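You operate a simulated robot arm through the tools that you are given. There is no shell and no other tool. Be economical: measure what you need, move in short steps, check, and stop when the job is done.

The job below is to be done with a simulated robot arm. You get a single attempt, and the scene is never put back.

JOB
Put the white tub on the top of the grey bench away on the long grey shelf. Put the brass fitting that says "12>16" from the top of the grey bench on the top of the black shelf unit and the brass fitting labelled "22>10" on top of the white tube there. Fetch the white cable ties and set it on the top of the long workbench. Take the steel strainer that says "fine" from the top of the narrow grey bench and leave it in the green tray. Put the blue scrubbing brush on the second grey rack shelf from the top. Fetch the black bottle labelled "pump oil" from the top of the steel table and stand it on the long grey shelf. Do these in any order. Set down upright: brass fitting, black bottle.
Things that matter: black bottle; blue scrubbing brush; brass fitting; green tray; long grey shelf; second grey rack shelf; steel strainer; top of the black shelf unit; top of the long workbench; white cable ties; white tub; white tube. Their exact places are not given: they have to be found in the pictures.

It is judged by the outcome, as a careful person would: the job done as asked, and still so three seconds after it is handed in. It fails if anything else is knocked over, pushed out of place, dropped, spilled or broken.

ROBOT AND FRAMES
A 6-joint arm with a fingered hand on a trunk, on a base that drives. Base frame: it is fixed to the floor where the robot stands at the start and does not move with it; the origin is under the middle of the robot, x ahead of it, y to its left, z up; the surface under the hand at the start is at about z = 85. Lengths are in cm, angles in rad, forces in N, time in s.
With the tool pointing down near the work surface it reaches from about 14 to 82 cm from the robot's upright axis, wherever it stands. Its first joint turns from -2.897 to 2.897 rad. Places, roughly: black bottle [475, 250, 100]; blue scrubbing brush (6x13x6 cm) [60, -160, 80]; brass fitting [50, 0, 75]; green tray (24x17x4 cm) [-160, 190, 90]; long grey shelf [640, 270, 70]; second grey rack shelf [20, -350, 130]; steel strainer [25, -150, 75]; top of the black shelf unit [-50, 270, 80]; top of the long workbench [-170, -210, 80]; white cable ties (18x3x3 cm) [0, -350, 130]; white tub [50, 25, 75]; white tube (7x7x15 cm) [40, 30, 90]. Payload 4 kg.
The tool frame sits at the grasp point between the pads (the TCP): z along the fingers, y along the line on which they close. The tips reach 2 cm beyond it. The gripper opens to 14 cm. The gripper's body begins 5.4 cm behind the TCP. The gripper is a hand of 3 fingers: y runs from the thumb to the fingers, the wrist lies at [0, 0, -21.5] in the tool frame, and closing takes about 1.5 s.
Orientation is told as [roll, pitch, yaw] about the base's x, y, z axes, in that order, counted from this pose: with the fingers straight down and closing along the base's y, the tool's x points along the base's -x, its y along +y and its z along -z.

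CONTROLS
- The arm moves only by the tool servo_tool. Its argument "increments" is a list of rows, each a list of 3 entries, a list of its own where there are three numbers: the shift along the base's x, y, z in units of 150 mm (1.0 is 150 mm), then the turn, a rotation vector about the base's x, y, z in units of 180 degrees (1.0 is 180 degrees), then the gripper command, from -1 (fully open) to 1 (shut), values between in proportion. In form: [[[x, y, z], [rx, ry, rz], claw], ...]. A call has 1 to 12 rows; each row is the pose to reach, as a shift and turn from the pose commanded when the call began. A call with a number of a shift or a turn outside -1 to 1 is refused whole. A row lasts 0.2 s, in which the tool goes at most 5 cm and 0.15 rad; a call with a longer step from one row to the next is refused whole, and so is a gripper value outside its range. Where a pose cannot be reached the arm comes as near as it can. A force on the tool above 40 N (or 10 N above the force at the start of the call, whichever is more), or a blocked arm, ends the call early, and 0.2 s more pass. The fingers move at their own pace (about 4.5 cm/s each) and stop on an object; they squeeze with about 23 N. The grip force told is the motor's: it shows also when the fingers shut on nothing. Time passes only in rows, and 0.2 s behind the last, so rows that repeat a pose let the fingers close. The reply holds the time, the measured pose of the TCP, the force on the tool along the base axes, the opening and the grip force, in the units named above and with some noise, with the torque about the TCP (base axes, N m) and any sound that the robot's microphone picked up, and new pictures: "show" is both (left out), scene, wrist or none.
- Cameras (640 x 400 px; columns grow to the right, rows downward): "scene" is now at [6.51, 18.2, 148.8]; the picture's right is [-0.10, -1.00, 0.00], its down [-0.63, 0.06, -0.78] and it looks along [0.77, -0.08, -0.63] (base axes); focal length 273 px, centre (320, 200). "wrist" rides on the gripper at [7.4, -4.3, -7.9] in the tool frame; the picture's right is [0.50, 0.87, 0.00], its down [-0.59, 0.34, -0.73] and it looks along [-0.64, 0.37, 0.68] (tool axes); focal length 275 px, centre (320, 200).
- move_column(by): slides the trunk up (or, below 0, down) by that many cm; the arm and the scene camera ride with it, the base frame stays. It gives what a move gives, with no picture.
- base_move(legs): drives the robot by 1 to 6 legs, each [ahead, left, turn to the left] in cm, cm and rad, along the robot's own axes; the way and the turn of a leg run together, so that a leg with both is an arc; at most 150 cm and 3.142 rad a leg. The arm and the cameras ride along, it lands a little off, and it stops where it bumps. It gives what a move gives, and a new picture of the scene camera.
- set_grasp(shape): the hand has 3 fingers and takes this shape, open, in about a second: jaw (thumb against the fingers, like two jaws); tri (thumb and two fingers); tip (a fingertip pinch); poke (one finger out to press); point (the index stretched); flat (the hand flat); cup (the hand cupped); fist (a fist). The gripper value then closes the fingers along that shape, each until it touches; the sizes above hold for jaw. It gives what a move gives, with no picture.
- turn_head(pan, tilt): turns the head with the scene camera to pan (to the left, within 2.094 rad either way) and tilt (down, from -0.506 to 1.204), counted from straight ahead of the robot. It gives what a move gives, and a new picture of the scene camera.
- pixel_to_xyz(camera, pixels): for up to 12 pixels [column, row] of the newest picture of that camera ("zoom" is the newest enlarged one), the place [x, y, z] in the base frame of the surface seen there, good to about 0.2 cm. No time passes.
- close_up(camera, box): a new picture of the part [left, top, right, bottom] of that camera's present view, enlarged. No time passes.
- finish_job(): hands the job in; it is judged then, once.

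Work in short steps. Measure before you move; look again where a grasp or a placing could have gone wrong, and mend it. You have 138 turns and 260 pictures in all, those below and enlarged ones among them. Open the gripper and draw the arm clear of the work before you hand the job in, unless the task says otherwise; then end with one line.

The tools are called as a command line: name --argument value ..., lists and objects as JSON in quotes. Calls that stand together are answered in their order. servo_tool: Moves the arm, as the interface text tells. Its arguments: {"type":"object","properties":{"increments":{"type":"array","items":{"type":"array"}},"show":{"type":"string","enum":["both","scene","wrist","none"]}},"required":["increments"]} The other tools are called the same way: move_column (by) slides the trunk up or down; set_grasp (shape) gives the hand a shape; base_move (legs) drives the base; turn_head (pan, tilt) turns the head that bears the scene camera; pixel_to_xyz (camera, pixels) gives the place of the surface under pixels of a picture; close_up (camera, box) takes an enlarged picture of a part of a camera's view; finish_job () hands the job in.

At the start:

```text
time_s: 0.0
tcp_pos: [46.63, 14.03, 125.82]
tool_rot: [0.0, -0.001, 0.0]
ft_force: [0.0, 0.2, -0.1]
torque: [0.02, -0.01, -0.01]
grip_width: 14.0
grip_force: 0.1
shape: jaw
trunk travel left (down, up): [-7.5, 51.5]
robot x, y, heading: [-0.02, 0.1, 0.001]
head pan, tilt: [-0.098, 0.684]
```

scene: 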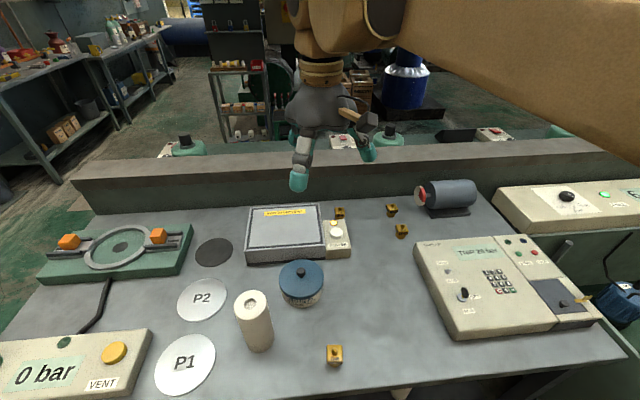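
wrist: 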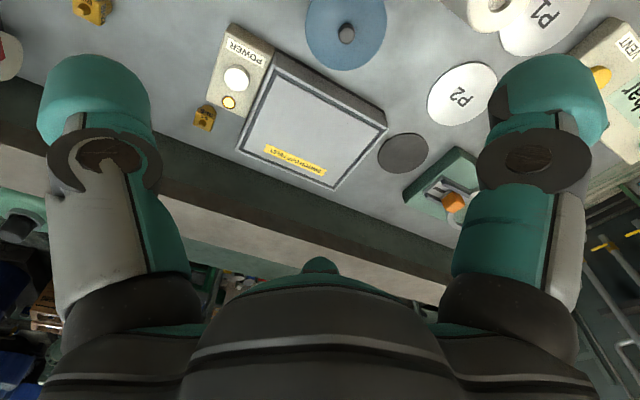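

The bench in front shows four brass fittings near (340,213), (391,210), (401,230), (334,354), the white tube at (254,320) and a tub with blue lid at (301,283). I'll enlarge these to read the labels.

close_up --camera "scene" --box '[230, 190, 430, 315]'

close_up --camera "scene" --box '[220, 280, 380, 380]'

pixel_to_xyz --camera "scene" --pixels '[[340, 208], [391, 206], [401, 226], [334, 350], [252, 302], [301, 270], [301, 285], [200, 300], [300, 330]]'

```text
3.20 times, centred on (330, 252) of scene
```

zoom: 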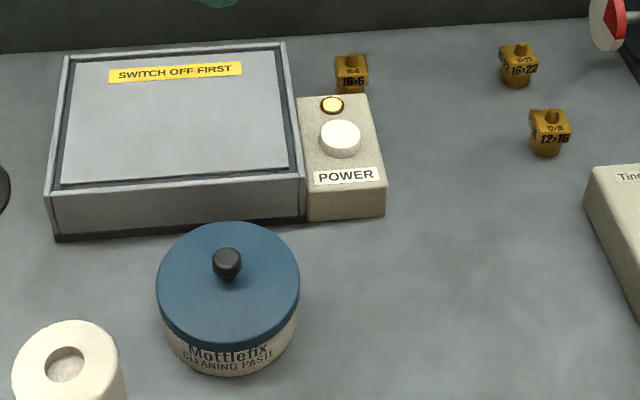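

```text
4.00 times, centred on (300, 330) of scene
```

zoom: 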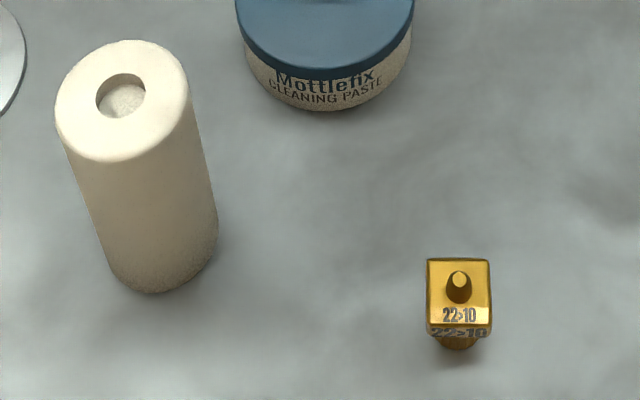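

```text
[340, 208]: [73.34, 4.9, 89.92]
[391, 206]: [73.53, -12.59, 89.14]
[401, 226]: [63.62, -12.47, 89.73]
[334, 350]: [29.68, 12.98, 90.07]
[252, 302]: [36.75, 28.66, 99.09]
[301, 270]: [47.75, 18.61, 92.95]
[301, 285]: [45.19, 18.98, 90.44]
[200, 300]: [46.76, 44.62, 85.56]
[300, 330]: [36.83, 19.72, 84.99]
```

The "22>10" fitting is at (334,350) in front, "12>16" at (401,226). I measure the fitting's head and the tube's top rim in the enlarged picture.

pixel_to_xyz --camera "zoom" --pixels '[[432, 264], [487, 264], [488, 318], [431, 318], [458, 341], [120, 46], [62, 106], [184, 98], [122, 155], [122, 100], [100, 100], [144, 95]]'

close_up --camera "scene" --box '[310, 334, 358, 370]'

close_up --camera "scene" --box '[378, 212, 422, 244]'

```text
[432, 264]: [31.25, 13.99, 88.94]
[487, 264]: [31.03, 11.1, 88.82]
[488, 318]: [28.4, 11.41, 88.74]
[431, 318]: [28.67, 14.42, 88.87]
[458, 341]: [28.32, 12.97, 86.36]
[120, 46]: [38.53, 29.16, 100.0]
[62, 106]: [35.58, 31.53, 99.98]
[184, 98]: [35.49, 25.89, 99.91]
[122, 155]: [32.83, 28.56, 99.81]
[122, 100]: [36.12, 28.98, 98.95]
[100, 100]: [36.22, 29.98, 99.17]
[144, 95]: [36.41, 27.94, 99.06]
```

```text
11.11 times, centred on (334, 352) of scene
```

zoom: 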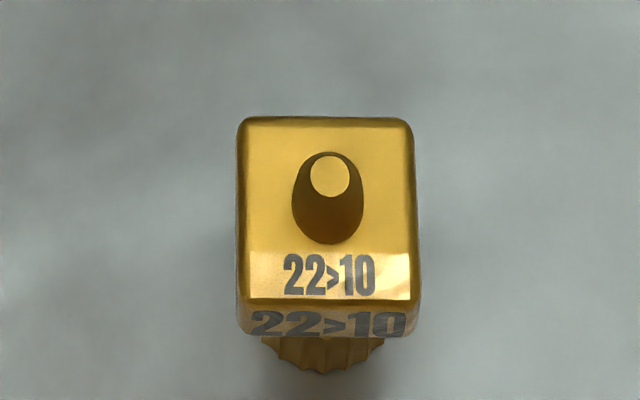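

```text
12.50 times, centred on (400, 228) of scene
```

zoom: 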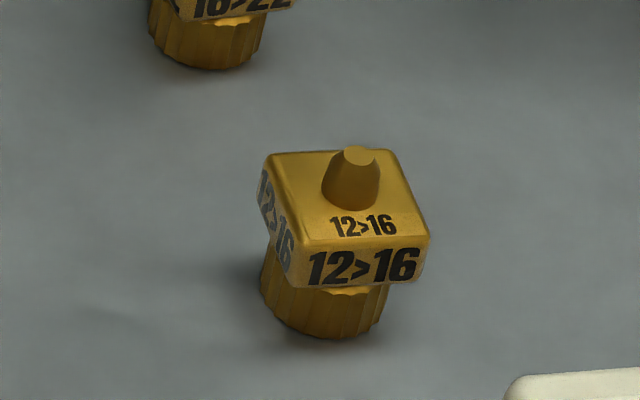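

Fitting "22>10": head centre about (29.9,12.8), 3 cm wide, turned about -0.1 rad; tube top centre about (35.7,28.7,100). I go above the fitting first.

servo_tool --increments '[[[-0.3, -0.02, 0], [0, 0, -0.032], -1], [[-0.6, -0.04, -0.1], [0, 0, -0.032], -1], [[-0.9, -0.08, -0.25], [0, 0, -0.032], -1], [[-1, -0.085, -0.5], [0, 0, -0.032], -1], [[-1, -0.085, -0.8], [0, 0, -0.032], -1], [[-1, -0.085, -1], [0, 0, -0.032], -1], [[-1, -0.085, -1], [0, 0, -0.032], -1]]'

```text
refused: row 3 steps farther than a row can; nothing moved
```

Row 3 was slightly too long; same path with smaller steps.

servo_tool --increments '[[[-0.3, -0.02, 0], [0, 0, -0.032], -1], [[-0.6, -0.04, -0.1], [0, 0, -0.032], -1], [[-0.85, -0.06, -0.25], [0, 0, -0.032], -1], [[-1, -0.085, -0.5], [0, 0, -0.032], -1], [[-1, -0.085, -0.8], [0, 0, -0.032], -1], [[-1, -0.085, -1], [0, 0, -0.032], -1], [[-1, -0.085, -1], [0, 0, -0.032], -1]]'

```text
time_s: 1.6
tcp_pos: [31.6, 12.61, 110.73]
tool_rot: [0.0, 0.0, -0.101]
ft_force: [0.3, -0.9, 0.4]
torque: [-0.01, 0.01, -0.03]
grip_width: 13.99
grip_force: 0.1
shape: jaw
trunk travel left (down, up): [-7.5, 51.5]
robot x, y, heading: [0.16, -0.05, 0.001]
head pan, tilt: [-0.098, 0.684]
```

scene: 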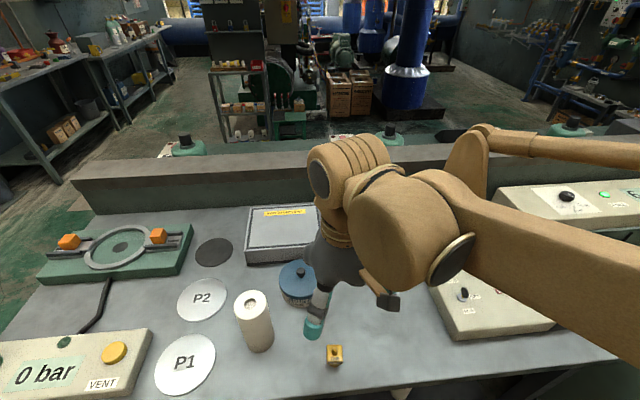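
wrist: 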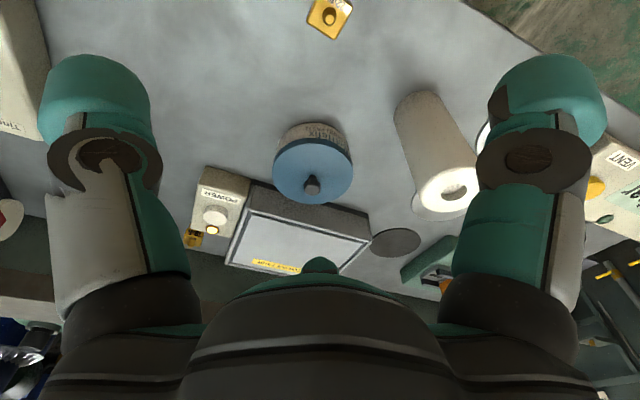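

Hand above the fitting; I verify the fitting via the wrist camera and descend to z 92.

pixel_to_xyz --camera "wrist" --pixels '[[329, 16], [312, 22], [349, 12]]'

servo_tool --increments '[[[-0.1167, 0.01, -0.25], [0, 0, 0], -1], [[-0.1167, 0.01, -0.55], [0, 0, 0], -1], [[-0.1167, 0.01, -0.85], [0, 0, 0], -1], [[-0.1167, 0.01, -1], [0, 0, 0], -1], [[-0.1167, 0.01, -1], [0, 0, 0], -1]]'

```text
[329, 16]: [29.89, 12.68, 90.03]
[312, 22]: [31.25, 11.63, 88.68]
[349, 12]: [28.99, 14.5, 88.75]
```

```text
time_s: 2.8
tcp_pos: [29.57, 12.8, 95.72]
tool_rot: [0.001, -0.001, -0.101]
ft_force: [1.1, 0.9, 1.3]
torque: [0.01, -0.01, -0.01]
grip_width: 14.01
grip_force: 0.1
shape: jaw
trunk travel left (down, up): [-7.5, 51.5]
robot x, y, heading: [-0.04, -0.14, 0.001]
head pan, tilt: [-0.098, 0.684]
```

scene: 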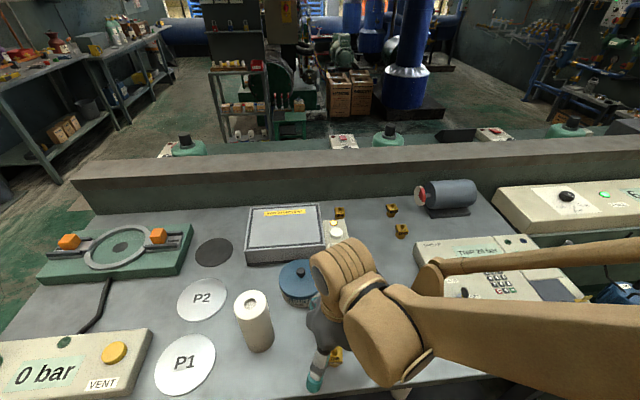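
wrist: 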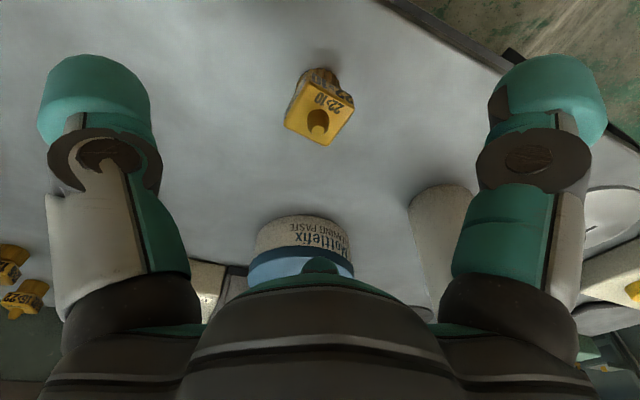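

Centred; descend to z≈88 and close on the head.

servo_tool --increments '[[[0.015, 0, -0.25], [0, 0, 0], -1], [[0.015, 0, -0.5], [0, 0, 0], -1], [[0.015, 0, -0.515], [0, 0, 0], -0.2], [[0.015, 0, -0.515], [0, 0, 0], 0.3], [[0.015, 0, -0.515], [0, 0, 0], 1], [[0.015, 0, -0.515], [0, 0, 0], 1], [[0.015, 0, -0.515], [0, 0, 0], 1], [[0.015, 0, -0.515], [0, 0, 0], 1], [[0.015, 0, -0.515], [0, 0, 0], 1], [[0.015, 0, -0.515], [0, 0, 0], 1]]' --show "wrist"

```text
time_s: 5.0
tcp_pos: [29.97, 12.95, 88.0]
tool_rot: [0.001, 0.0, -0.1]
ft_force: [-0.7, 0.0, -0.8]
torque: [0.02, -0.03, -0.02]
grip_width: 3.29
grip_force: 22.7
shape: jaw
trunk travel left (down, up): [-7.5, 51.5]
robot x, y, heading: [0.04, -0.03, 0.002]
head pan, tilt: [-0.098, 0.684]
```

wrist: 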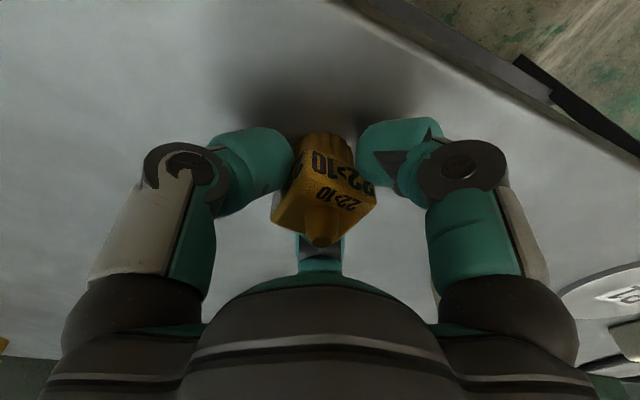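

Held (3.3 cm, 22.7 N). Lift straight up.

servo_tool --increments '[[[0, 0, 0.2], [0, 0, 0], 1], [[0, 0, 0.5], [0, 0, 0], 1], [[0, 0, 0.8], [0, 0, 0], 1], [[0, 0, 1], [0, 0, 0], 1]]' --show "none"

servo_tool --increments '[[[0, 0, 0.3], [0, 0, 0], 1], [[0.1, 0.25, 0.35], [0, 0, 0], 1], [[0.2, 0.55, 0.35], [0, 0, 0], 1], [[0.3, 0.85, 0.35], [0, 0, 0], 1], [[0.378, 1, 0.35], [0, 0, 0], 1], [[0.378, 1, 0.35], [0, 0, 0], 1], [[0.378, 1, 0.35], [0, 0, 0], 1]]'

```text
time_s: 6.0
tcp_pos: [30.16, 12.87, 102.98]
tool_rot: [0.0, -0.001, -0.101]
ft_force: [-0.1, 0.1, -1.5]
torque: [0.0, 0.02, 0.03]
grip_width: 3.28
grip_force: 22.9
shape: jaw
trunk travel left (down, up): [-7.5, 51.5]
robot x, y, heading: [0.03, -0.15, 0.004]
head pan, tilt: [-0.098, 0.684]
```

```text
time_s: 7.6
tcp_pos: [35.85, 27.92, 108.25]
tool_rot: [-0.001, 0.0, -0.102]
ft_force: [-0.3, 0.1, -1.7]
torque: [-0.02, 0.01, -0.02]
grip_width: 3.28
grip_force: 23.2
shape: jaw
trunk travel left (down, up): [-7.5, 51.5]
robot x, y, heading: [-0.23, 0.0, -0.005]
head pan, tilt: [-0.098, 0.684]
```

scene: 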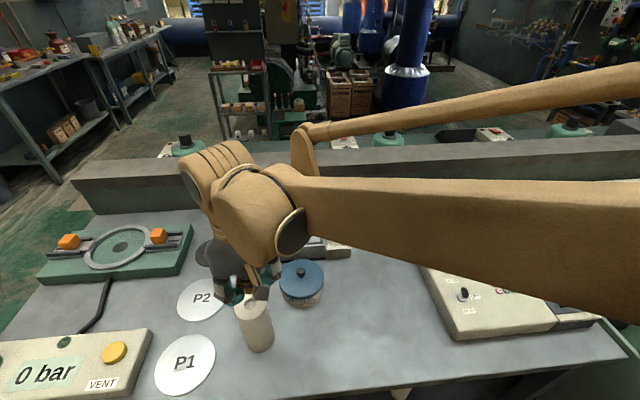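
wrist: 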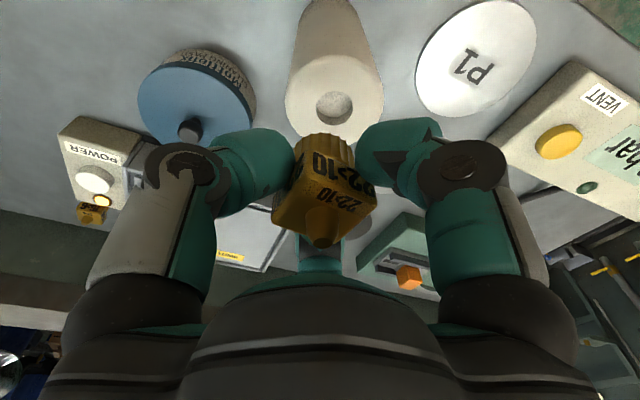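

I check the tube's rim and the fitting position in the wrist view before lowering.

pixel_to_xyz --camera "wrist" --pixels '[[332, 80], [334, 128], [292, 98], [378, 96], [317, 100], [349, 100], [322, 150], [320, 242], [335, 65]]'

close_up --camera "wrist" --box '[250, 50, 420, 260]'

```text
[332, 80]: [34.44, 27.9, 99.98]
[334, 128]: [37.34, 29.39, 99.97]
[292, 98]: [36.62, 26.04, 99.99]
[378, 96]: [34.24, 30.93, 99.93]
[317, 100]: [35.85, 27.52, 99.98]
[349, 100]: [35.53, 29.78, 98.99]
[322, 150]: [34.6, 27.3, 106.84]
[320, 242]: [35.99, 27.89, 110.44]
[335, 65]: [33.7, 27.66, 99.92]
```

```text
1.90 times, centred on (335, 155) of wrist
```

zoom: 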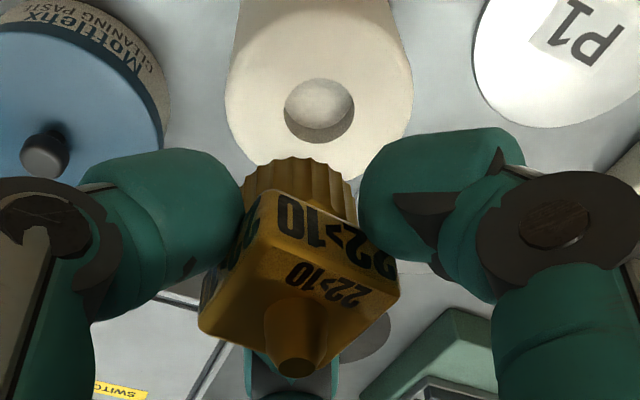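

Fitting axis is at (36.0,27.9), tube centre (35.6,28.7). Shift and lower to just touching.

servo_tool --increments '[[[-0.02, 0.053, 0], [0, 0, 0], 1], [[-0.02, 0.053, -0.15], [0, 0, 0], 1], [[-0.02, 0.053, -0.27], [0, 0, 0], 1], [[-0.02, 0.053, -0.3], [0, 0, 0], 1], [[-0.02, 0.053, -0.32], [0, 0, 0], 1], [[-0.02, 0.053, -0.34], [0, 0, 0], 1], [[-0.02, 0.053, -0.34], [0, 0, 0], 1]]'

close_up --camera "wrist" --box '[250, 50, 420, 260]'

```text
time_s: 9.2
tcp_pos: [35.61, 28.74, 103.15]
tool_rot: [-0.001, 0.0, -0.1]
ft_force: [1.2, -0.1, -0.7]
torque: [-0.02, -0.01, 0.02]
grip_width: 3.27
grip_force: 23.4
shape: jaw
trunk travel left (down, up): [-7.5, 51.5]
robot x, y, heading: [-0.06, 0.16, 0.002]
head pan, tilt: [-0.098, 0.684]
```

scene: 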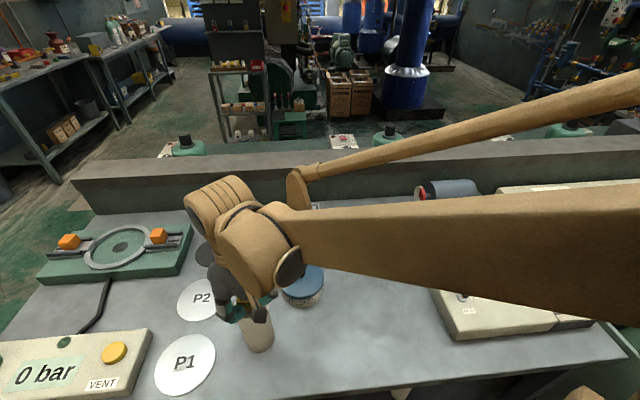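
wrist: 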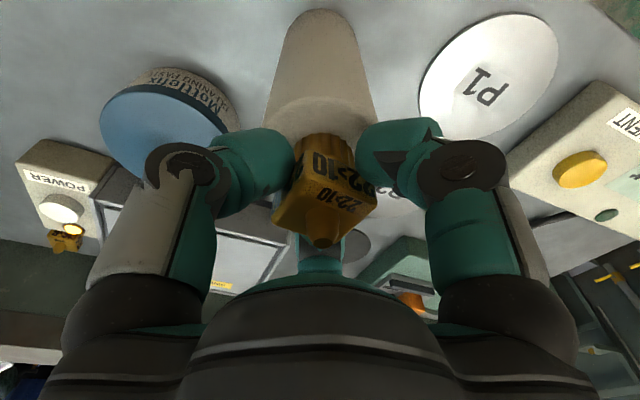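

```text
1.90 times, centred on (335, 155) of wrist
```

zoom: 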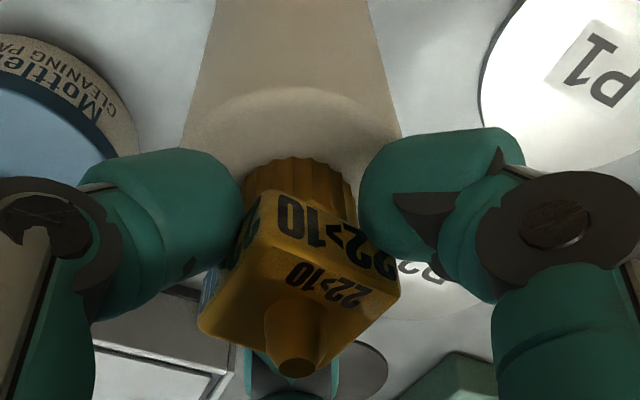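

Nearly touching; lower in 1–2 mm steps watching force.

servo_tool --increments '[[[0, 0, -0.008], [0, 0, 0], 1], [[0, 0, -0.016], [0, 0, 0], 1], [[0, 0, -0.02], [0, 0, 0], 1]]' --show "none"

```text
time_s: 10.0
tcp_pos: [35.48, 28.65, 102.87]
tool_rot: [0.001, -0.001, -0.101]
ft_force: [-0.8, -0.7, 0.2]
torque: [0.04, -0.02, 0.02]
grip_width: 3.27
grip_force: 23.4
shape: jaw
trunk travel left (down, up): [-7.5, 51.5]
robot x, y, heading: [-0.14, -0.13, -0.0]
head pan, tilt: [-0.098, 0.684]
```

Force suggests contact beginning; one more small step to confirm.

servo_tool --increments '[[[0, 0, -0.007], [0, 0, 0], 1], [[0, 0, -0.013], [0, 0, 0], 1]]' --show "none"

```text
time_s: 10.6
tcp_pos: [35.67, 28.67, 102.64]
tool_rot: [0.001, 0.0, -0.101]
ft_force: [1.4, 1.6, 13.4]
torque: [0.06, -0.01, 0.0]
grip_width: 3.36
grip_force: 23.0
shape: jaw
trunk travel left (down, up): [-7.5, 51.5]
robot x, y, heading: [0.09, 0.04, -0.003]
head pan, tilt: [-0.098, 0.684]
```

Contact (13 N). Back up 2 mm, open gently, then rise.

servo_tool --increments '[[[0, 0, 0.012], [0, 0, 0], 1], [[0, 0, 0.012], [0, 0, 0], 0.4], [[0, 0, 0.012], [0, 0, 0], 0], [[0, 0, 0.012], [0, 0, 0], -0.3], [[0, 0, 0.012], [0, 0, 0], -0.3], [[0, 0, 0.012], [0, 0, 0], -0.3], [[0, 0, 0.012], [0, 0, 0], -0.3], [[0, 0, 0.25], [0, 0, 0], -0.3], [[0, 0, 0.5], [0, 0, 0], -0.3], [[0, 0, 0.8], [0, 0, 0], -0.3]]'

close_up --camera "wrist" --box '[220, 0, 440, 140]'

```text
time_s: 12.8
tcp_pos: [35.62, 28.76, 114.71]
tool_rot: [0.0, 0.0, -0.101]
ft_force: [-0.2, -1.2, -0.5]
torque: [-0.04, 0.02, 0.01]
grip_width: 9.06
grip_force: 0.0
shape: jaw
trunk travel left (down, up): [-7.5, 51.5]
robot x, y, heading: [-0.01, -0.1, -0.004]
head pan, tilt: [-0.098, 0.684]
```

scene: 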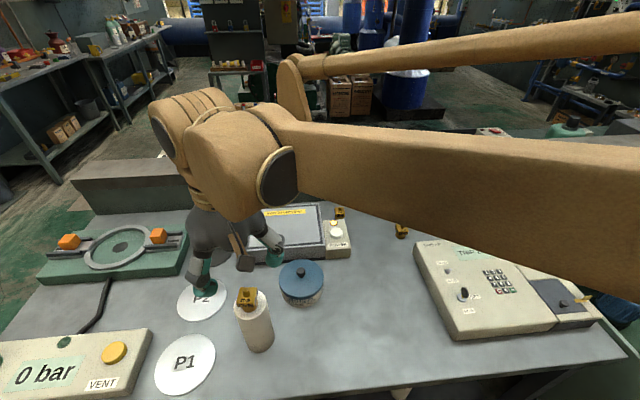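
wrist: 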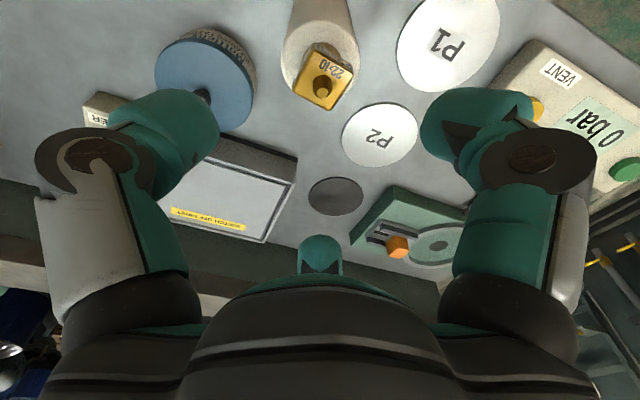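

```text
2.86 times, centred on (330, 70) of wrist
```

zoom: 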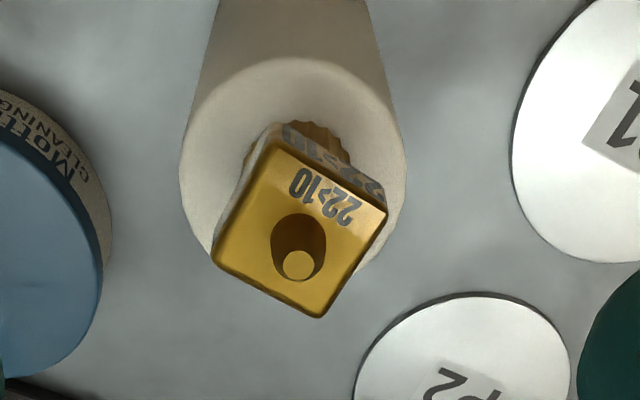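

The "22>10" stands upright on the tube. Now I move over the "12>16" fitting at about (63.6,-12.5).

servo_tool --increments '[[[0.1, -0.2, 0.1], [0, 0, 0], -0.5], [[0.3, -0.4, 0.2], [0, 0, 0], -0.5], [[0.45, -0.65, 0.2], [0, 0, 0], -0.5], [[0.6, -0.9, 0.2], [0, 0, 0], -0.5], [[0.65, -1, 0.2], [0, 0, 0], -0.5]]' --show "none"

servo_tool --increments '[[[0.15, -0.25, 0], [0, 0, 0], -0.5], [[0.3, -0.5, 0], [0, 0, 0], -0.5], [[0.45, -0.75, 0], [0, 0, 0], -0.5], [[0.6, -1, 0], [0, 0, 0], -0.5]]' --show "none"

servo_tool --increments '[[[0.15, -0.2, -0.1], [0, 0, 0], -0.5], [[0.3, -0.4, -0.2], [0, 0, 0], -0.5], [[0.45, -0.6, -0.3], [0, 0, 0], -0.5], [[0.6, -0.75, -0.5], [0, 0, 0], -0.5], [[0.6, -0.75, -0.8], [0, 0, 0], -0.5], [[0.6, -0.75, -0.8], [0, 0, 0], -0.5]]'

```text
time_s: 14.0
tcp_pos: [45.63, 13.58, 117.77]
tool_rot: [0.0, 0.0, -0.101]
ft_force: [0.7, 0.3, 0.1]
torque: [0.02, -0.02, -0.04]
grip_width: 10.47
grip_force: 0.1
shape: jaw
trunk travel left (down, up): [-7.5, 51.5]
robot x, y, heading: [0.08, 0.15, -0.001]
head pan, tilt: [-0.098, 0.684]
```

```text
time_s: 15.0
tcp_pos: [54.41, -1.36, 117.47]
tool_rot: [0.0, 0.0, -0.1]
ft_force: [0.6, -0.1, -0.2]
torque: [0.02, -0.02, -0.03]
grip_width: 10.46
grip_force: 0.1
shape: jaw
trunk travel left (down, up): [-7.5, 51.5]
robot x, y, heading: [-0.06, -0.46, 0.004]
head pan, tilt: [-0.098, 0.684]
```

```text
time_s: 16.4
tcp_pos: [63.18, -12.44, 105.43]
tool_rot: [-0.001, 0.0, -0.101]
ft_force: [-0.7, 0.3, 0.5]
torque: [-0.01, 0.0, 0.02]
grip_width: 10.47
grip_force: 0.1
shape: jaw
trunk travel left (down, up): [-7.5, 51.5]
robot x, y, heading: [0.2, -0.25, -0.003]
head pan, tilt: [-0.098, 0.684]
```

scene: 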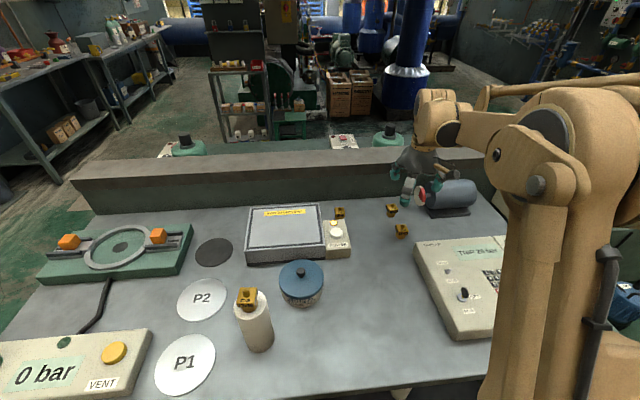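
wrist: 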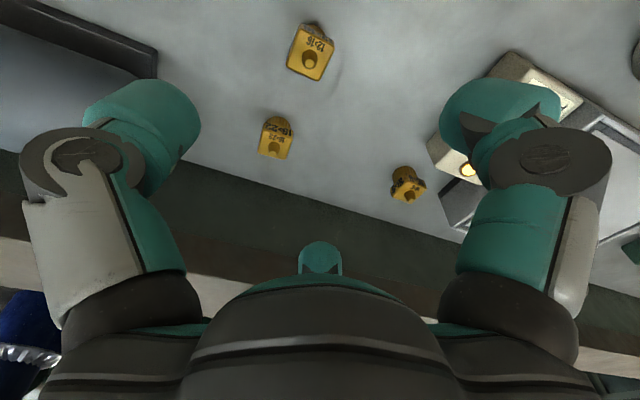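

Measure the fittings' heads and the hand's middle finger in the wrist view.

pixel_to_xyz --camera "wrist" --pixels '[[309, 62], [297, 42], [331, 50], [320, 78], [289, 64], [275, 145], [406, 175], [320, 250], [320, 265], [120, 45], [430, 240]]'

close_up --camera "wrist" --box '[240, 10, 360, 85]'

```text
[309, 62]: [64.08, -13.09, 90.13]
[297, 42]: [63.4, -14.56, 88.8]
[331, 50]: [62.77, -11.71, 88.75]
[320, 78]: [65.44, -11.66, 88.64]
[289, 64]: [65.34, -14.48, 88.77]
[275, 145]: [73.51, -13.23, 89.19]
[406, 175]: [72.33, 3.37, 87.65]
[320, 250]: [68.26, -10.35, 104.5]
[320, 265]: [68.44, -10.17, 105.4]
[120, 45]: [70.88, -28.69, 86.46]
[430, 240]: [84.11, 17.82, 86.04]
```

```text
5.33 times, centred on (300, 48) of wrist
```

zoom: 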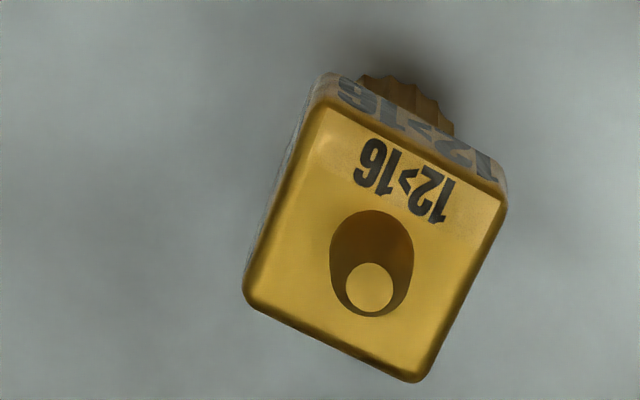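

Get the head corners precisely from the enlarged picture.

pixel_to_xyz --camera "zoom" --pixels '[[328, 112], [494, 202], [412, 370], [256, 300], [368, 285]]'

```text
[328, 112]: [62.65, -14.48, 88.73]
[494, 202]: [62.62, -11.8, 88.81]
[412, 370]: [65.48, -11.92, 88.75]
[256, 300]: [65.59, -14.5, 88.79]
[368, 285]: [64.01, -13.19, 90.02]
```

Head centre (64.1,-13.2), yaw ≈0. Align and lower, then close.

servo_tool --increments '[[[0.06, -0.05, 0], [0, 0, 0.03], -0.5], [[0.06, -0.05, -0.3], [0, 0, 0.03], -0.5], [[0.06, -0.05, -0.6], [0, 0, 0.03], -0.5], [[0.06, -0.05, -0.8], [0, 0, 0.03], -0.5], [[0.06, -0.05, -0.8], [0, 0, 0.03], -0.5]]'

```text
time_s: 17.6
tcp_pos: [64.19, -13.34, 93.7]
tool_rot: [0.0, 0.0, -0.007]
ft_force: [1.1, 0.9, 0.6]
torque: [-0.03, -0.01, 0.01]
grip_width: 10.46
grip_force: 0.1
shape: jaw
trunk travel left (down, up): [-7.5, 51.5]
robot x, y, heading: [-0.15, 0.11, 0.002]
head pan, tilt: [-0.098, 0.684]
```

scene: 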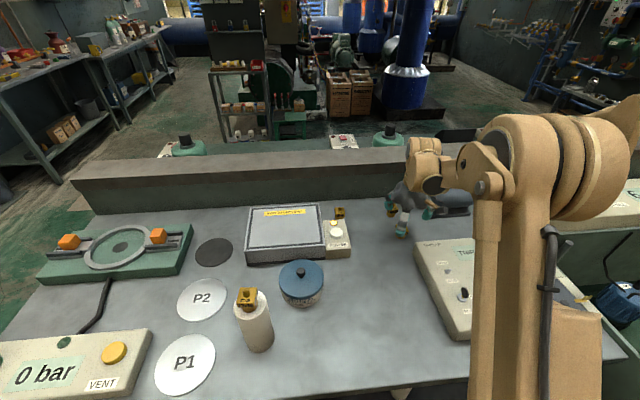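
wrist: 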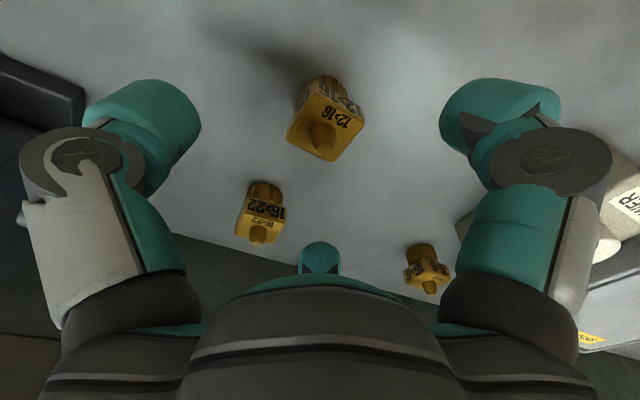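

Clear around; descend 5.7 cm and close.

servo_tool --increments '[[[0, 0, -0.2], [0, 0, 0], -0.5], [[0, 0, -0.38], [0, 0, 0], -0.5], [[0, 0, -0.38], [0, 0, 0], 0.2], [[0, 0, -0.38], [0, 0, 0], 1], [[0, 0, -0.38], [0, 0, 0], 1], [[0, 0, -0.38], [0, 0, 0], 1], [[0, 0, -0.38], [0, 0, 0], 1], [[0, 0, -0.38], [0, 0, 0], 1]]' --show "wrist"

servo_tool --increments '[[[0, 0, 0.3], [0, 0, 0], 1], [[0, 0, 0.6], [0, 0, 0], 1], [[-0.1, 0, 0.9], [0, 0, 0], 1], [[-0.3, 0, 1], [0, 0, 0], 1], [[-0.6, 0, 1], [0, 0, 0], 1]]' --show "wrist"

```text
time_s: 19.4
tcp_pos: [64.32, -13.29, 87.95]
tool_rot: [-0.001, 0.001, -0.007]
ft_force: [-0.4, 0.4, -0.2]
torque: [0.01, -0.01, -0.01]
grip_width: 3.22
grip_force: 22.8
shape: jaw
trunk travel left (down, up): [-7.5, 51.5]
robot x, y, heading: [0.41, 0.08, 0.01]
head pan, tilt: [-0.098, 0.684]
```

wrist: 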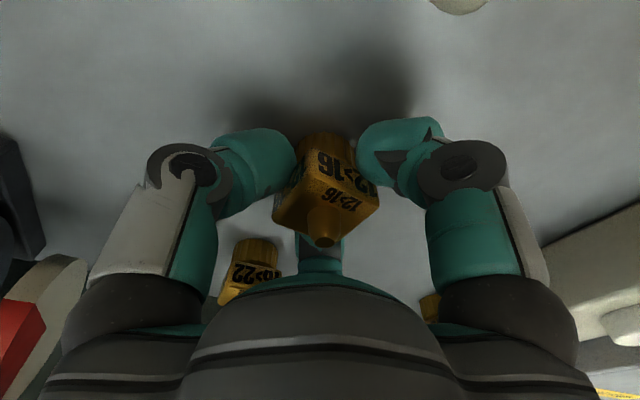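

```text
time_s: 20.6
tcp_pos: [55.14, -13.29, 103.19]
tool_rot: [-0.001, -0.001, -0.008]
ft_force: [-0.2, -0.1, -1.1]
torque: [0.02, 0.01, -0.01]
grip_width: 3.24
grip_force: 22.9
shape: jaw
trunk travel left (down, up): [-7.5, 51.5]
robot x, y, heading: [0.55, -0.51, -0.003]
head pan, tilt: [-0.098, 0.684]
```

wrist: 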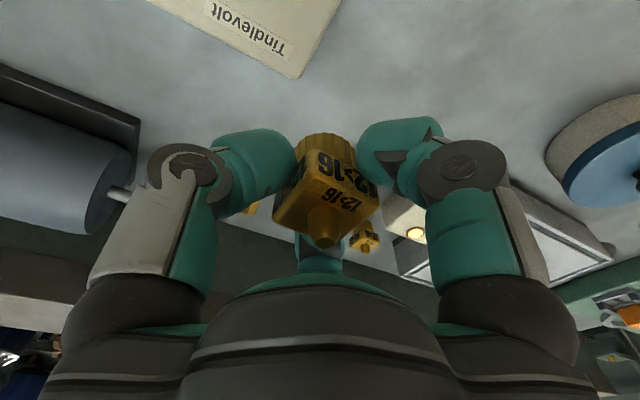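

Held. Now retract the arm toward the body, high, then look around with the head.

servo_tool --increments '[[[-0.1, 0.1, 0.3], [0, 0, 0], 1], [[-0.3, 0.2, 0.55], [0, 0, 0], 1], [[-0.55, 0.3, 0.75], [0, 0, 0], 1], [[-0.8, 0.4, 0.9], [0, 0, 0], 1], [[-1, 0.5, 1], [0, 0, 0], 1]]' --show "none"

turn_head --pan 1.2 --tilt 0.35

turn_head --pan 2.09 --tilt 0.35

turn_head --pan -1.2 --tilt 0.35

turn_head --pan -2.09 --tilt 0.35

turn_head --pan 0.3 --tilt 0.2

```text
refused: row 2 steps farther than a row can; nothing moved
```

```text
time_s: 22.1
tcp_pos: [55.28, -13.22, 102.97]
tool_rot: [0.001, 0.001, -0.008]
ft_force: [-0.2, -0.6, -1.2]
torque: [-0.03, 0.02, 0.01]
grip_width: 3.21
grip_force: 22.9
shape: jaw
trunk travel left (down, up): [-7.5, 51.5]
robot x, y, heading: [0.23, -0.11, -0.002]
head pan, tilt: [1.201, 0.351]
```

scene: 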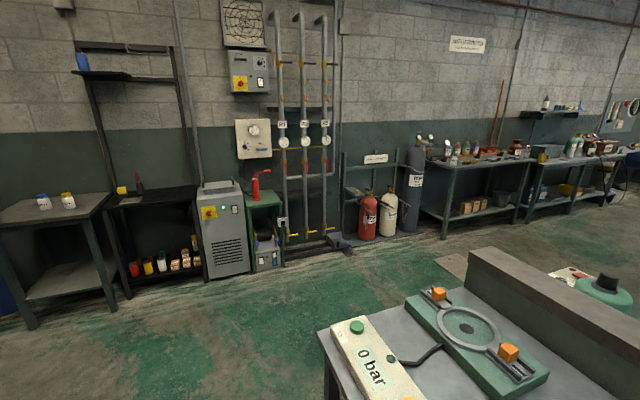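

```text
time_s: 23.3
tcp_pos: [55.36, -13.3, 103.01]
tool_rot: [0.001, 0.002, -0.007]
ft_force: [-0.7, 0.6, -1.3]
torque: [0.0, 0.01, -0.01]
grip_width: 3.22
grip_force: 22.8
shape: jaw
trunk travel left (down, up): [-7.5, 51.5]
robot x, y, heading: [0.19, -0.41, -0.003]
head pan, tilt: [2.089, 0.351]
```

scene: 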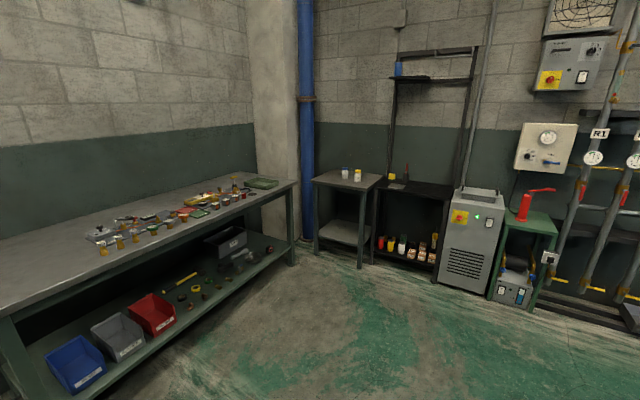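

```text
time_s: 26.1
tcp_pos: [55.32, -13.22, 103.08]
tool_rot: [0.001, 0.0, -0.005]
ft_force: [0.4, -0.2, -1.4]
torque: [0.04, -0.01, -0.02]
grip_width: 3.22
grip_force: 23.2
shape: jaw
trunk travel left (down, up): [-7.5, 51.5]
robot x, y, heading: [-0.13, -0.29, -0.002]
head pan, tilt: [-1.201, 0.351]
```

scene: 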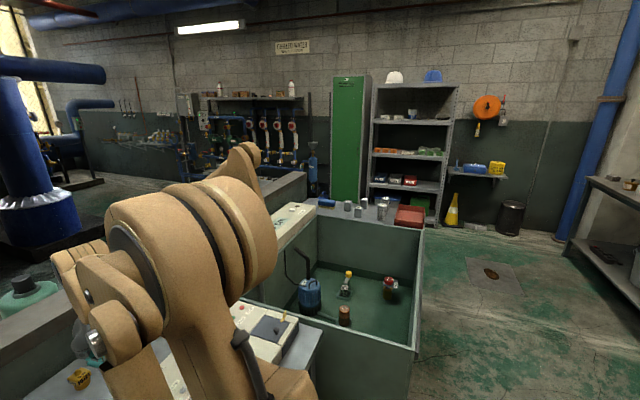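

```text
time_s: 27.2
tcp_pos: [55.44, -13.18, 102.91]
tool_rot: [0.0, -0.001, -0.006]
ft_force: [0.7, 0.3, -1.5]
torque: [-0.03, -0.01, 0.02]
grip_width: 3.2
grip_force: 23.0
shape: jaw
trunk travel left (down, up): [-7.5, 51.5]
robot x, y, heading: [0.15, 0.35, 0.005]
head pan, tilt: [-2.089, 0.351]
```

scene: 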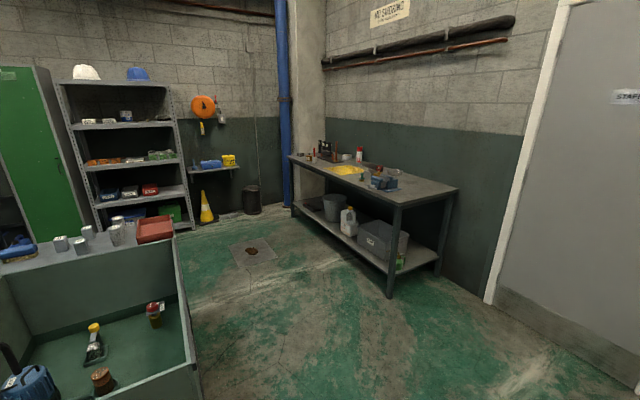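

```text
time_s: 29.4
tcp_pos: [55.31, -13.18, 102.88]
tool_rot: [0.0, 0.001, -0.009]
ft_force: [-0.5, 0.3, -1.6]
torque: [0.02, 0.02, 0.01]
grip_width: 3.19
grip_force: 23.3
shape: jaw
trunk travel left (down, up): [-7.5, 51.5]
robot x, y, heading: [-0.22, -0.27, -0.001]
head pan, tilt: [0.3, 0.201]
```

scene: 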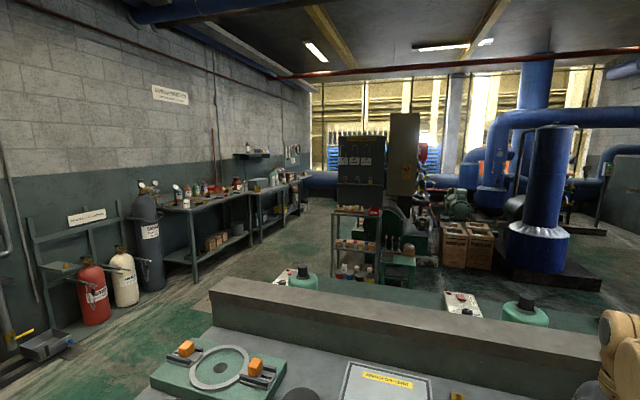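

Surveyed: the black shelf unit is at (420,195) in the pan-2.09 view. First retract the arm (smaller steps).

servo_tool --increments '[[[-0.1, 0.1, 0.25], [0, 0, 0], 1], [[-0.28, 0.2, 0.48], [0, 0, 0], 1], [[-0.5, 0.3, 0.65], [0, 0, 0], 1], [[-0.75, 0.4, 0.8], [0, 0, 0], 1], [[-1, 0.5, 0.9], [0, 0, 0], 1], [[-1, 0.5, 1], [0, 0, 0], 1]]' --show "none"

turn_head --pan 1.8 --tilt 0.5

close_up --camera "scene" --box '[220, 60, 540, 260]'

pixel_to_xyz --camera "zoom" --pixels '[[150, 100], [200, 100], [250, 100], [270, 130], [150, 180], [280, 200], [350, 150], [400, 100], [20, 100], [60, 300]]'

```text
time_s: 30.8
tcp_pos: [40.05, -5.79, 117.96]
tool_rot: [-0.001, -0.001, -0.005]
ft_force: [-0.8, -0.2, -0.6]
torque: [0.04, 0.02, 0.03]
grip_width: 3.19
grip_force: 23.0
shape: jaw
trunk travel left (down, up): [-7.5, 51.5]
robot x, y, heading: [-0.03, -0.29, -0.002]
head pan, tilt: [0.3, 0.201]
```

```text
time_s: 32.4
tcp_pos: [40.13, -5.76, 117.99]
tool_rot: [0.0, -0.001, -0.005]
ft_force: [-0.5, -0.2, -1.2]
torque: [0.03, -0.03, 0.02]
grip_width: 3.19
grip_force: 23.3
shape: jaw
trunk travel left (down, up): [-7.5, 51.5]
robot x, y, heading: [-0.06, -0.13, -0.005]
head pan, tilt: [1.799, 0.499]
```

scene: 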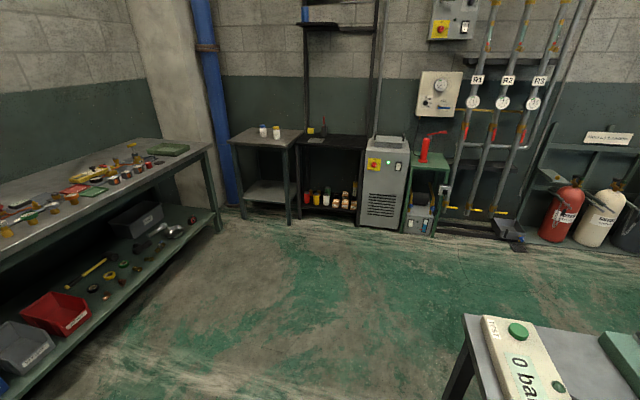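

```text
2.00 times, centred on (380, 160) of scene
```

zoom: 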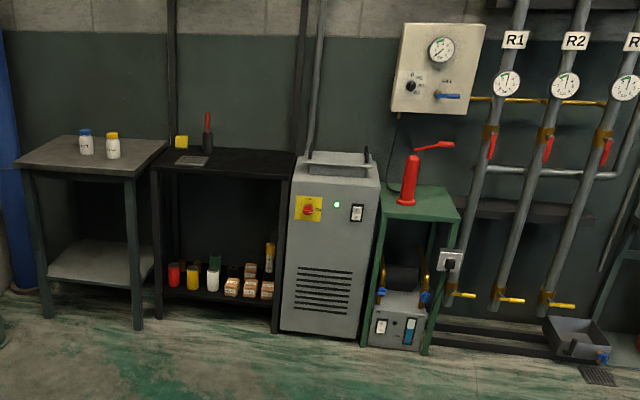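

```text
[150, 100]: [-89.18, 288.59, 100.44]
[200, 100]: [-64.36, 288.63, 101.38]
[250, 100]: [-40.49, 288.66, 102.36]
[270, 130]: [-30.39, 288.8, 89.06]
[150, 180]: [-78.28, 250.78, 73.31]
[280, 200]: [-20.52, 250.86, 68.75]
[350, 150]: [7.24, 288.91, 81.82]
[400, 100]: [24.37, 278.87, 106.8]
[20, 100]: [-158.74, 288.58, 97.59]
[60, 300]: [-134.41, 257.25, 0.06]
```

Black unit top: x −80..−20, y 251..289, z≈80, free area to the right. Drive back 45, turn left to face +y, and go ahead to y≈195.

base_move --legs '[[-45, 0, 0], [0, 0, 1.571], [120, 0, 0], [70, 0, 0]]'

turn_head --pan 0.2 --tilt 0.75

```text
time_s: 48.1
tcp_pos: [-45.15, 229.24, 118.05]
tool_rot: [0.001, 0.002, 1.588]
ft_force: [-0.5, -0.3, -1.1]
torque: [-0.04, 0.01, 0.01]
grip_width: 3.19
grip_force: 23.5
shape: jaw
trunk travel left (down, up): [-7.5, 51.5]
robot x, y, heading: [-50.32, 189.29, 1.597]
head pan, tilt: [1.799, 0.499]
```

scene: 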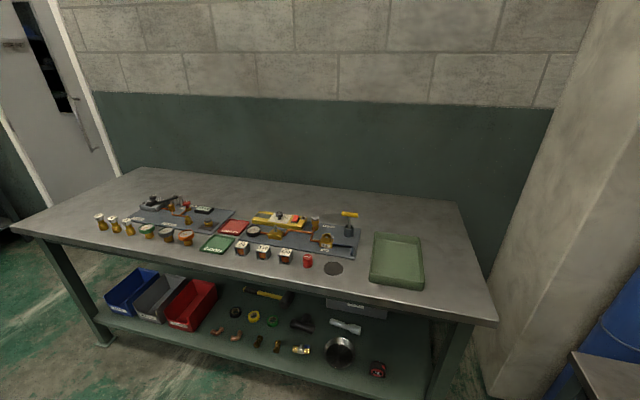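

```text
time_s: 49.8
tcp_pos: [-45.13, 229.21, 118.06]
tool_rot: [0.001, -0.001, 1.59]
ft_force: [0.5, -0.1, -1.1]
torque: [-0.01, -0.02, 0.03]
grip_width: 3.18
grip_force: 23.3
shape: jaw
trunk travel left (down, up): [-7.5, 51.5]
robot x, y, heading: [-49.77, 189.22, 1.599]
head pan, tilt: [0.201, 0.75]
```

scene: 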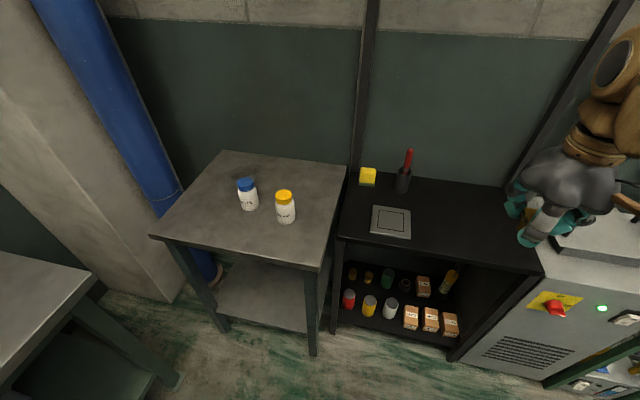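

Measure the free area of the black top around (455,220) and the objects near it.

pixel_to_xyz --camera "scene" --pixels '[[440, 215], [460, 230], [480, 250], [500, 230], [390, 220], [404, 190], [405, 155], [368, 178], [560, 245], [535, 265], [500, 195]]'

```text
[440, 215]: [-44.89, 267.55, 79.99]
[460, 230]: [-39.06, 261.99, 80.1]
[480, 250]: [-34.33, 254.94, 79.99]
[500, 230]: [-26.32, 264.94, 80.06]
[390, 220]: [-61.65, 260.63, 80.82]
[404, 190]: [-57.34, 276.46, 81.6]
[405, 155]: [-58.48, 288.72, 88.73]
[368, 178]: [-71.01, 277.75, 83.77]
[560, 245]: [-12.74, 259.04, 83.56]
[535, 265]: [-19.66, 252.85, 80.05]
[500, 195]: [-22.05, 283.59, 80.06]
```

Target spot (-39,263,80). Move over it in steps at height.

servo_tool --increments '[[[0.1, 0.3, 0], [0, 0, 0], 1], [[0.2, 0.6, 0], [0, 0, 0], 1], [[0.3, 0.9, 0], [0, 0, 0], 1], [[0.4, 1, -0.2], [0, 0, 0], 1]]' --show "none"

servo_tool --increments '[[[0, 0.3, -0.1], [0, 0, 0], 1], [[0, 0.6, -0.2], [0, 0, 0], 1], [[0, 0.9, -0.3], [0, 0, 0], 1], [[0, 1, -0.6], [0, 0, 0], 1], [[0, 1, -0.8], [0, 0, 0], 1]]' --show "none"

servo_tool --increments '[[[0, 0.25, -0.1], [0, 0, 0], 1], [[0, 0.25, -0.35], [0, 0, 0], 1], [[0, 0.25, -0.55], [0, 0, 0], 1], [[0, 0.25, -0.55], [0, 0, 0], 1]]'

```text
time_s: 50.8
tcp_pos: [-39.04, 244.59, 115.02]
tool_rot: [-0.001, 0.001, 1.592]
ft_force: [1.0, 0.1, -1.3]
torque: [0.0, 0.01, 0.0]
grip_width: 3.18
grip_force: 22.6
shape: jaw
trunk travel left (down, up): [-7.5, 51.5]
robot x, y, heading: [-49.9, 189.23, 1.589]
head pan, tilt: [0.201, 0.75]
```

```text
time_s: 52.0
tcp_pos: [-39.09, 259.19, 102.93]
tool_rot: [-0.001, 0.001, 1.591]
ft_force: [0.7, 1.0, -1.4]
torque: [0.02, 0.03, 0.01]
grip_width: 3.19
grip_force: 22.8
shape: jaw
trunk travel left (down, up): [-7.5, 51.5]
robot x, y, heading: [-49.87, 189.23, 1.6]
head pan, tilt: [0.201, 0.75]
```

```text
time_s: 53.0
tcp_pos: [-39.11, 262.87, 94.61]
tool_rot: [0.0, -0.001, 1.589]
ft_force: [-0.2, 0.1, -1.0]
torque: [-0.02, 0.04, 0.0]
grip_width: 3.19
grip_force: 23.4
shape: jaw
trunk travel left (down, up): [-7.5, 51.5]
robot x, y, heading: [-49.83, 188.87, 1.598]
head pan, tilt: [0.201, 0.75]
```

scene: 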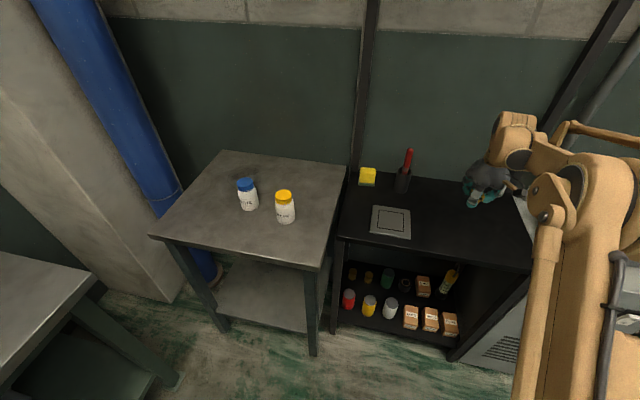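
wrist: 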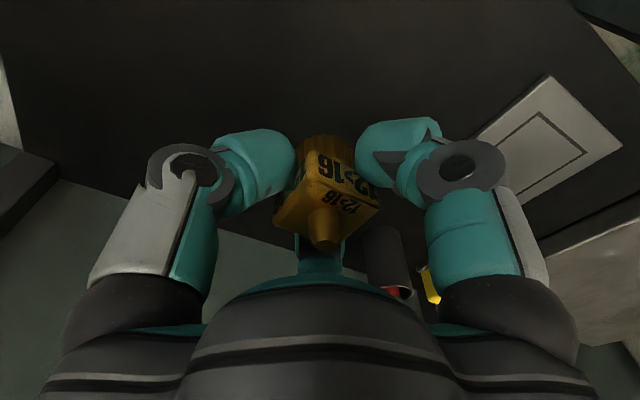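

Lower to TCP z≈83.05 (grasped 2.95–3.0 above the surface), release and rise.

servo_tool --increments '[[[0, 0, -0.3], [0, 0, 0], 1], [[0, 0, -0.6], [0, 0, 0], 1], [[0, 0, -0.74], [0, 0, 0], 1], [[0, 0, -0.76], [0, 0, 0], 1], [[0, 0, -0.766], [0, 0, 0], 1], [[0, 0, -0.77], [0, 0, 0], 1]]' --show "wrist"

```text
time_s: 54.4
tcp_pos: [-39.19, 263.05, 83.17]
tool_rot: [0.0, 0.0, 1.589]
ft_force: [0.0, 0.1, -0.9]
torque: [-0.02, 0.02, 0.0]
grip_width: 3.19
grip_force: 22.8
shape: jaw
trunk travel left (down, up): [-7.5, 51.5]
robot x, y, heading: [-49.83, 188.59, 1.595]
head pan, tilt: [0.201, 0.75]
```

wrist: 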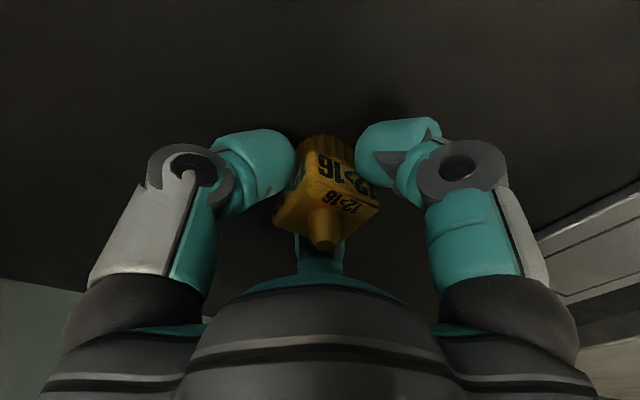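

Just above the surface; a couple of mm more, feel for contact.

servo_tool --increments '[[[0, 0, -0.007], [0, 0, 0], 1], [[0, 0, -0.012], [0, 0, 0], 1], [[0, 0, -0.016], [0, 0, 0], 1]]' --show "none"

```text
time_s: 55.2
tcp_pos: [-39.17, 263.07, 82.98]
tool_rot: [-0.001, -0.001, 1.591]
ft_force: [0.7, 0.1, -1.8]
torque: [0.03, 0.01, 0.01]
grip_width: 3.18
grip_force: 23.3
shape: jaw
trunk travel left (down, up): [-7.5, 51.5]
robot x, y, heading: [-50.1, 189.1, 1.596]
head pan, tilt: [0.201, 0.75]
```

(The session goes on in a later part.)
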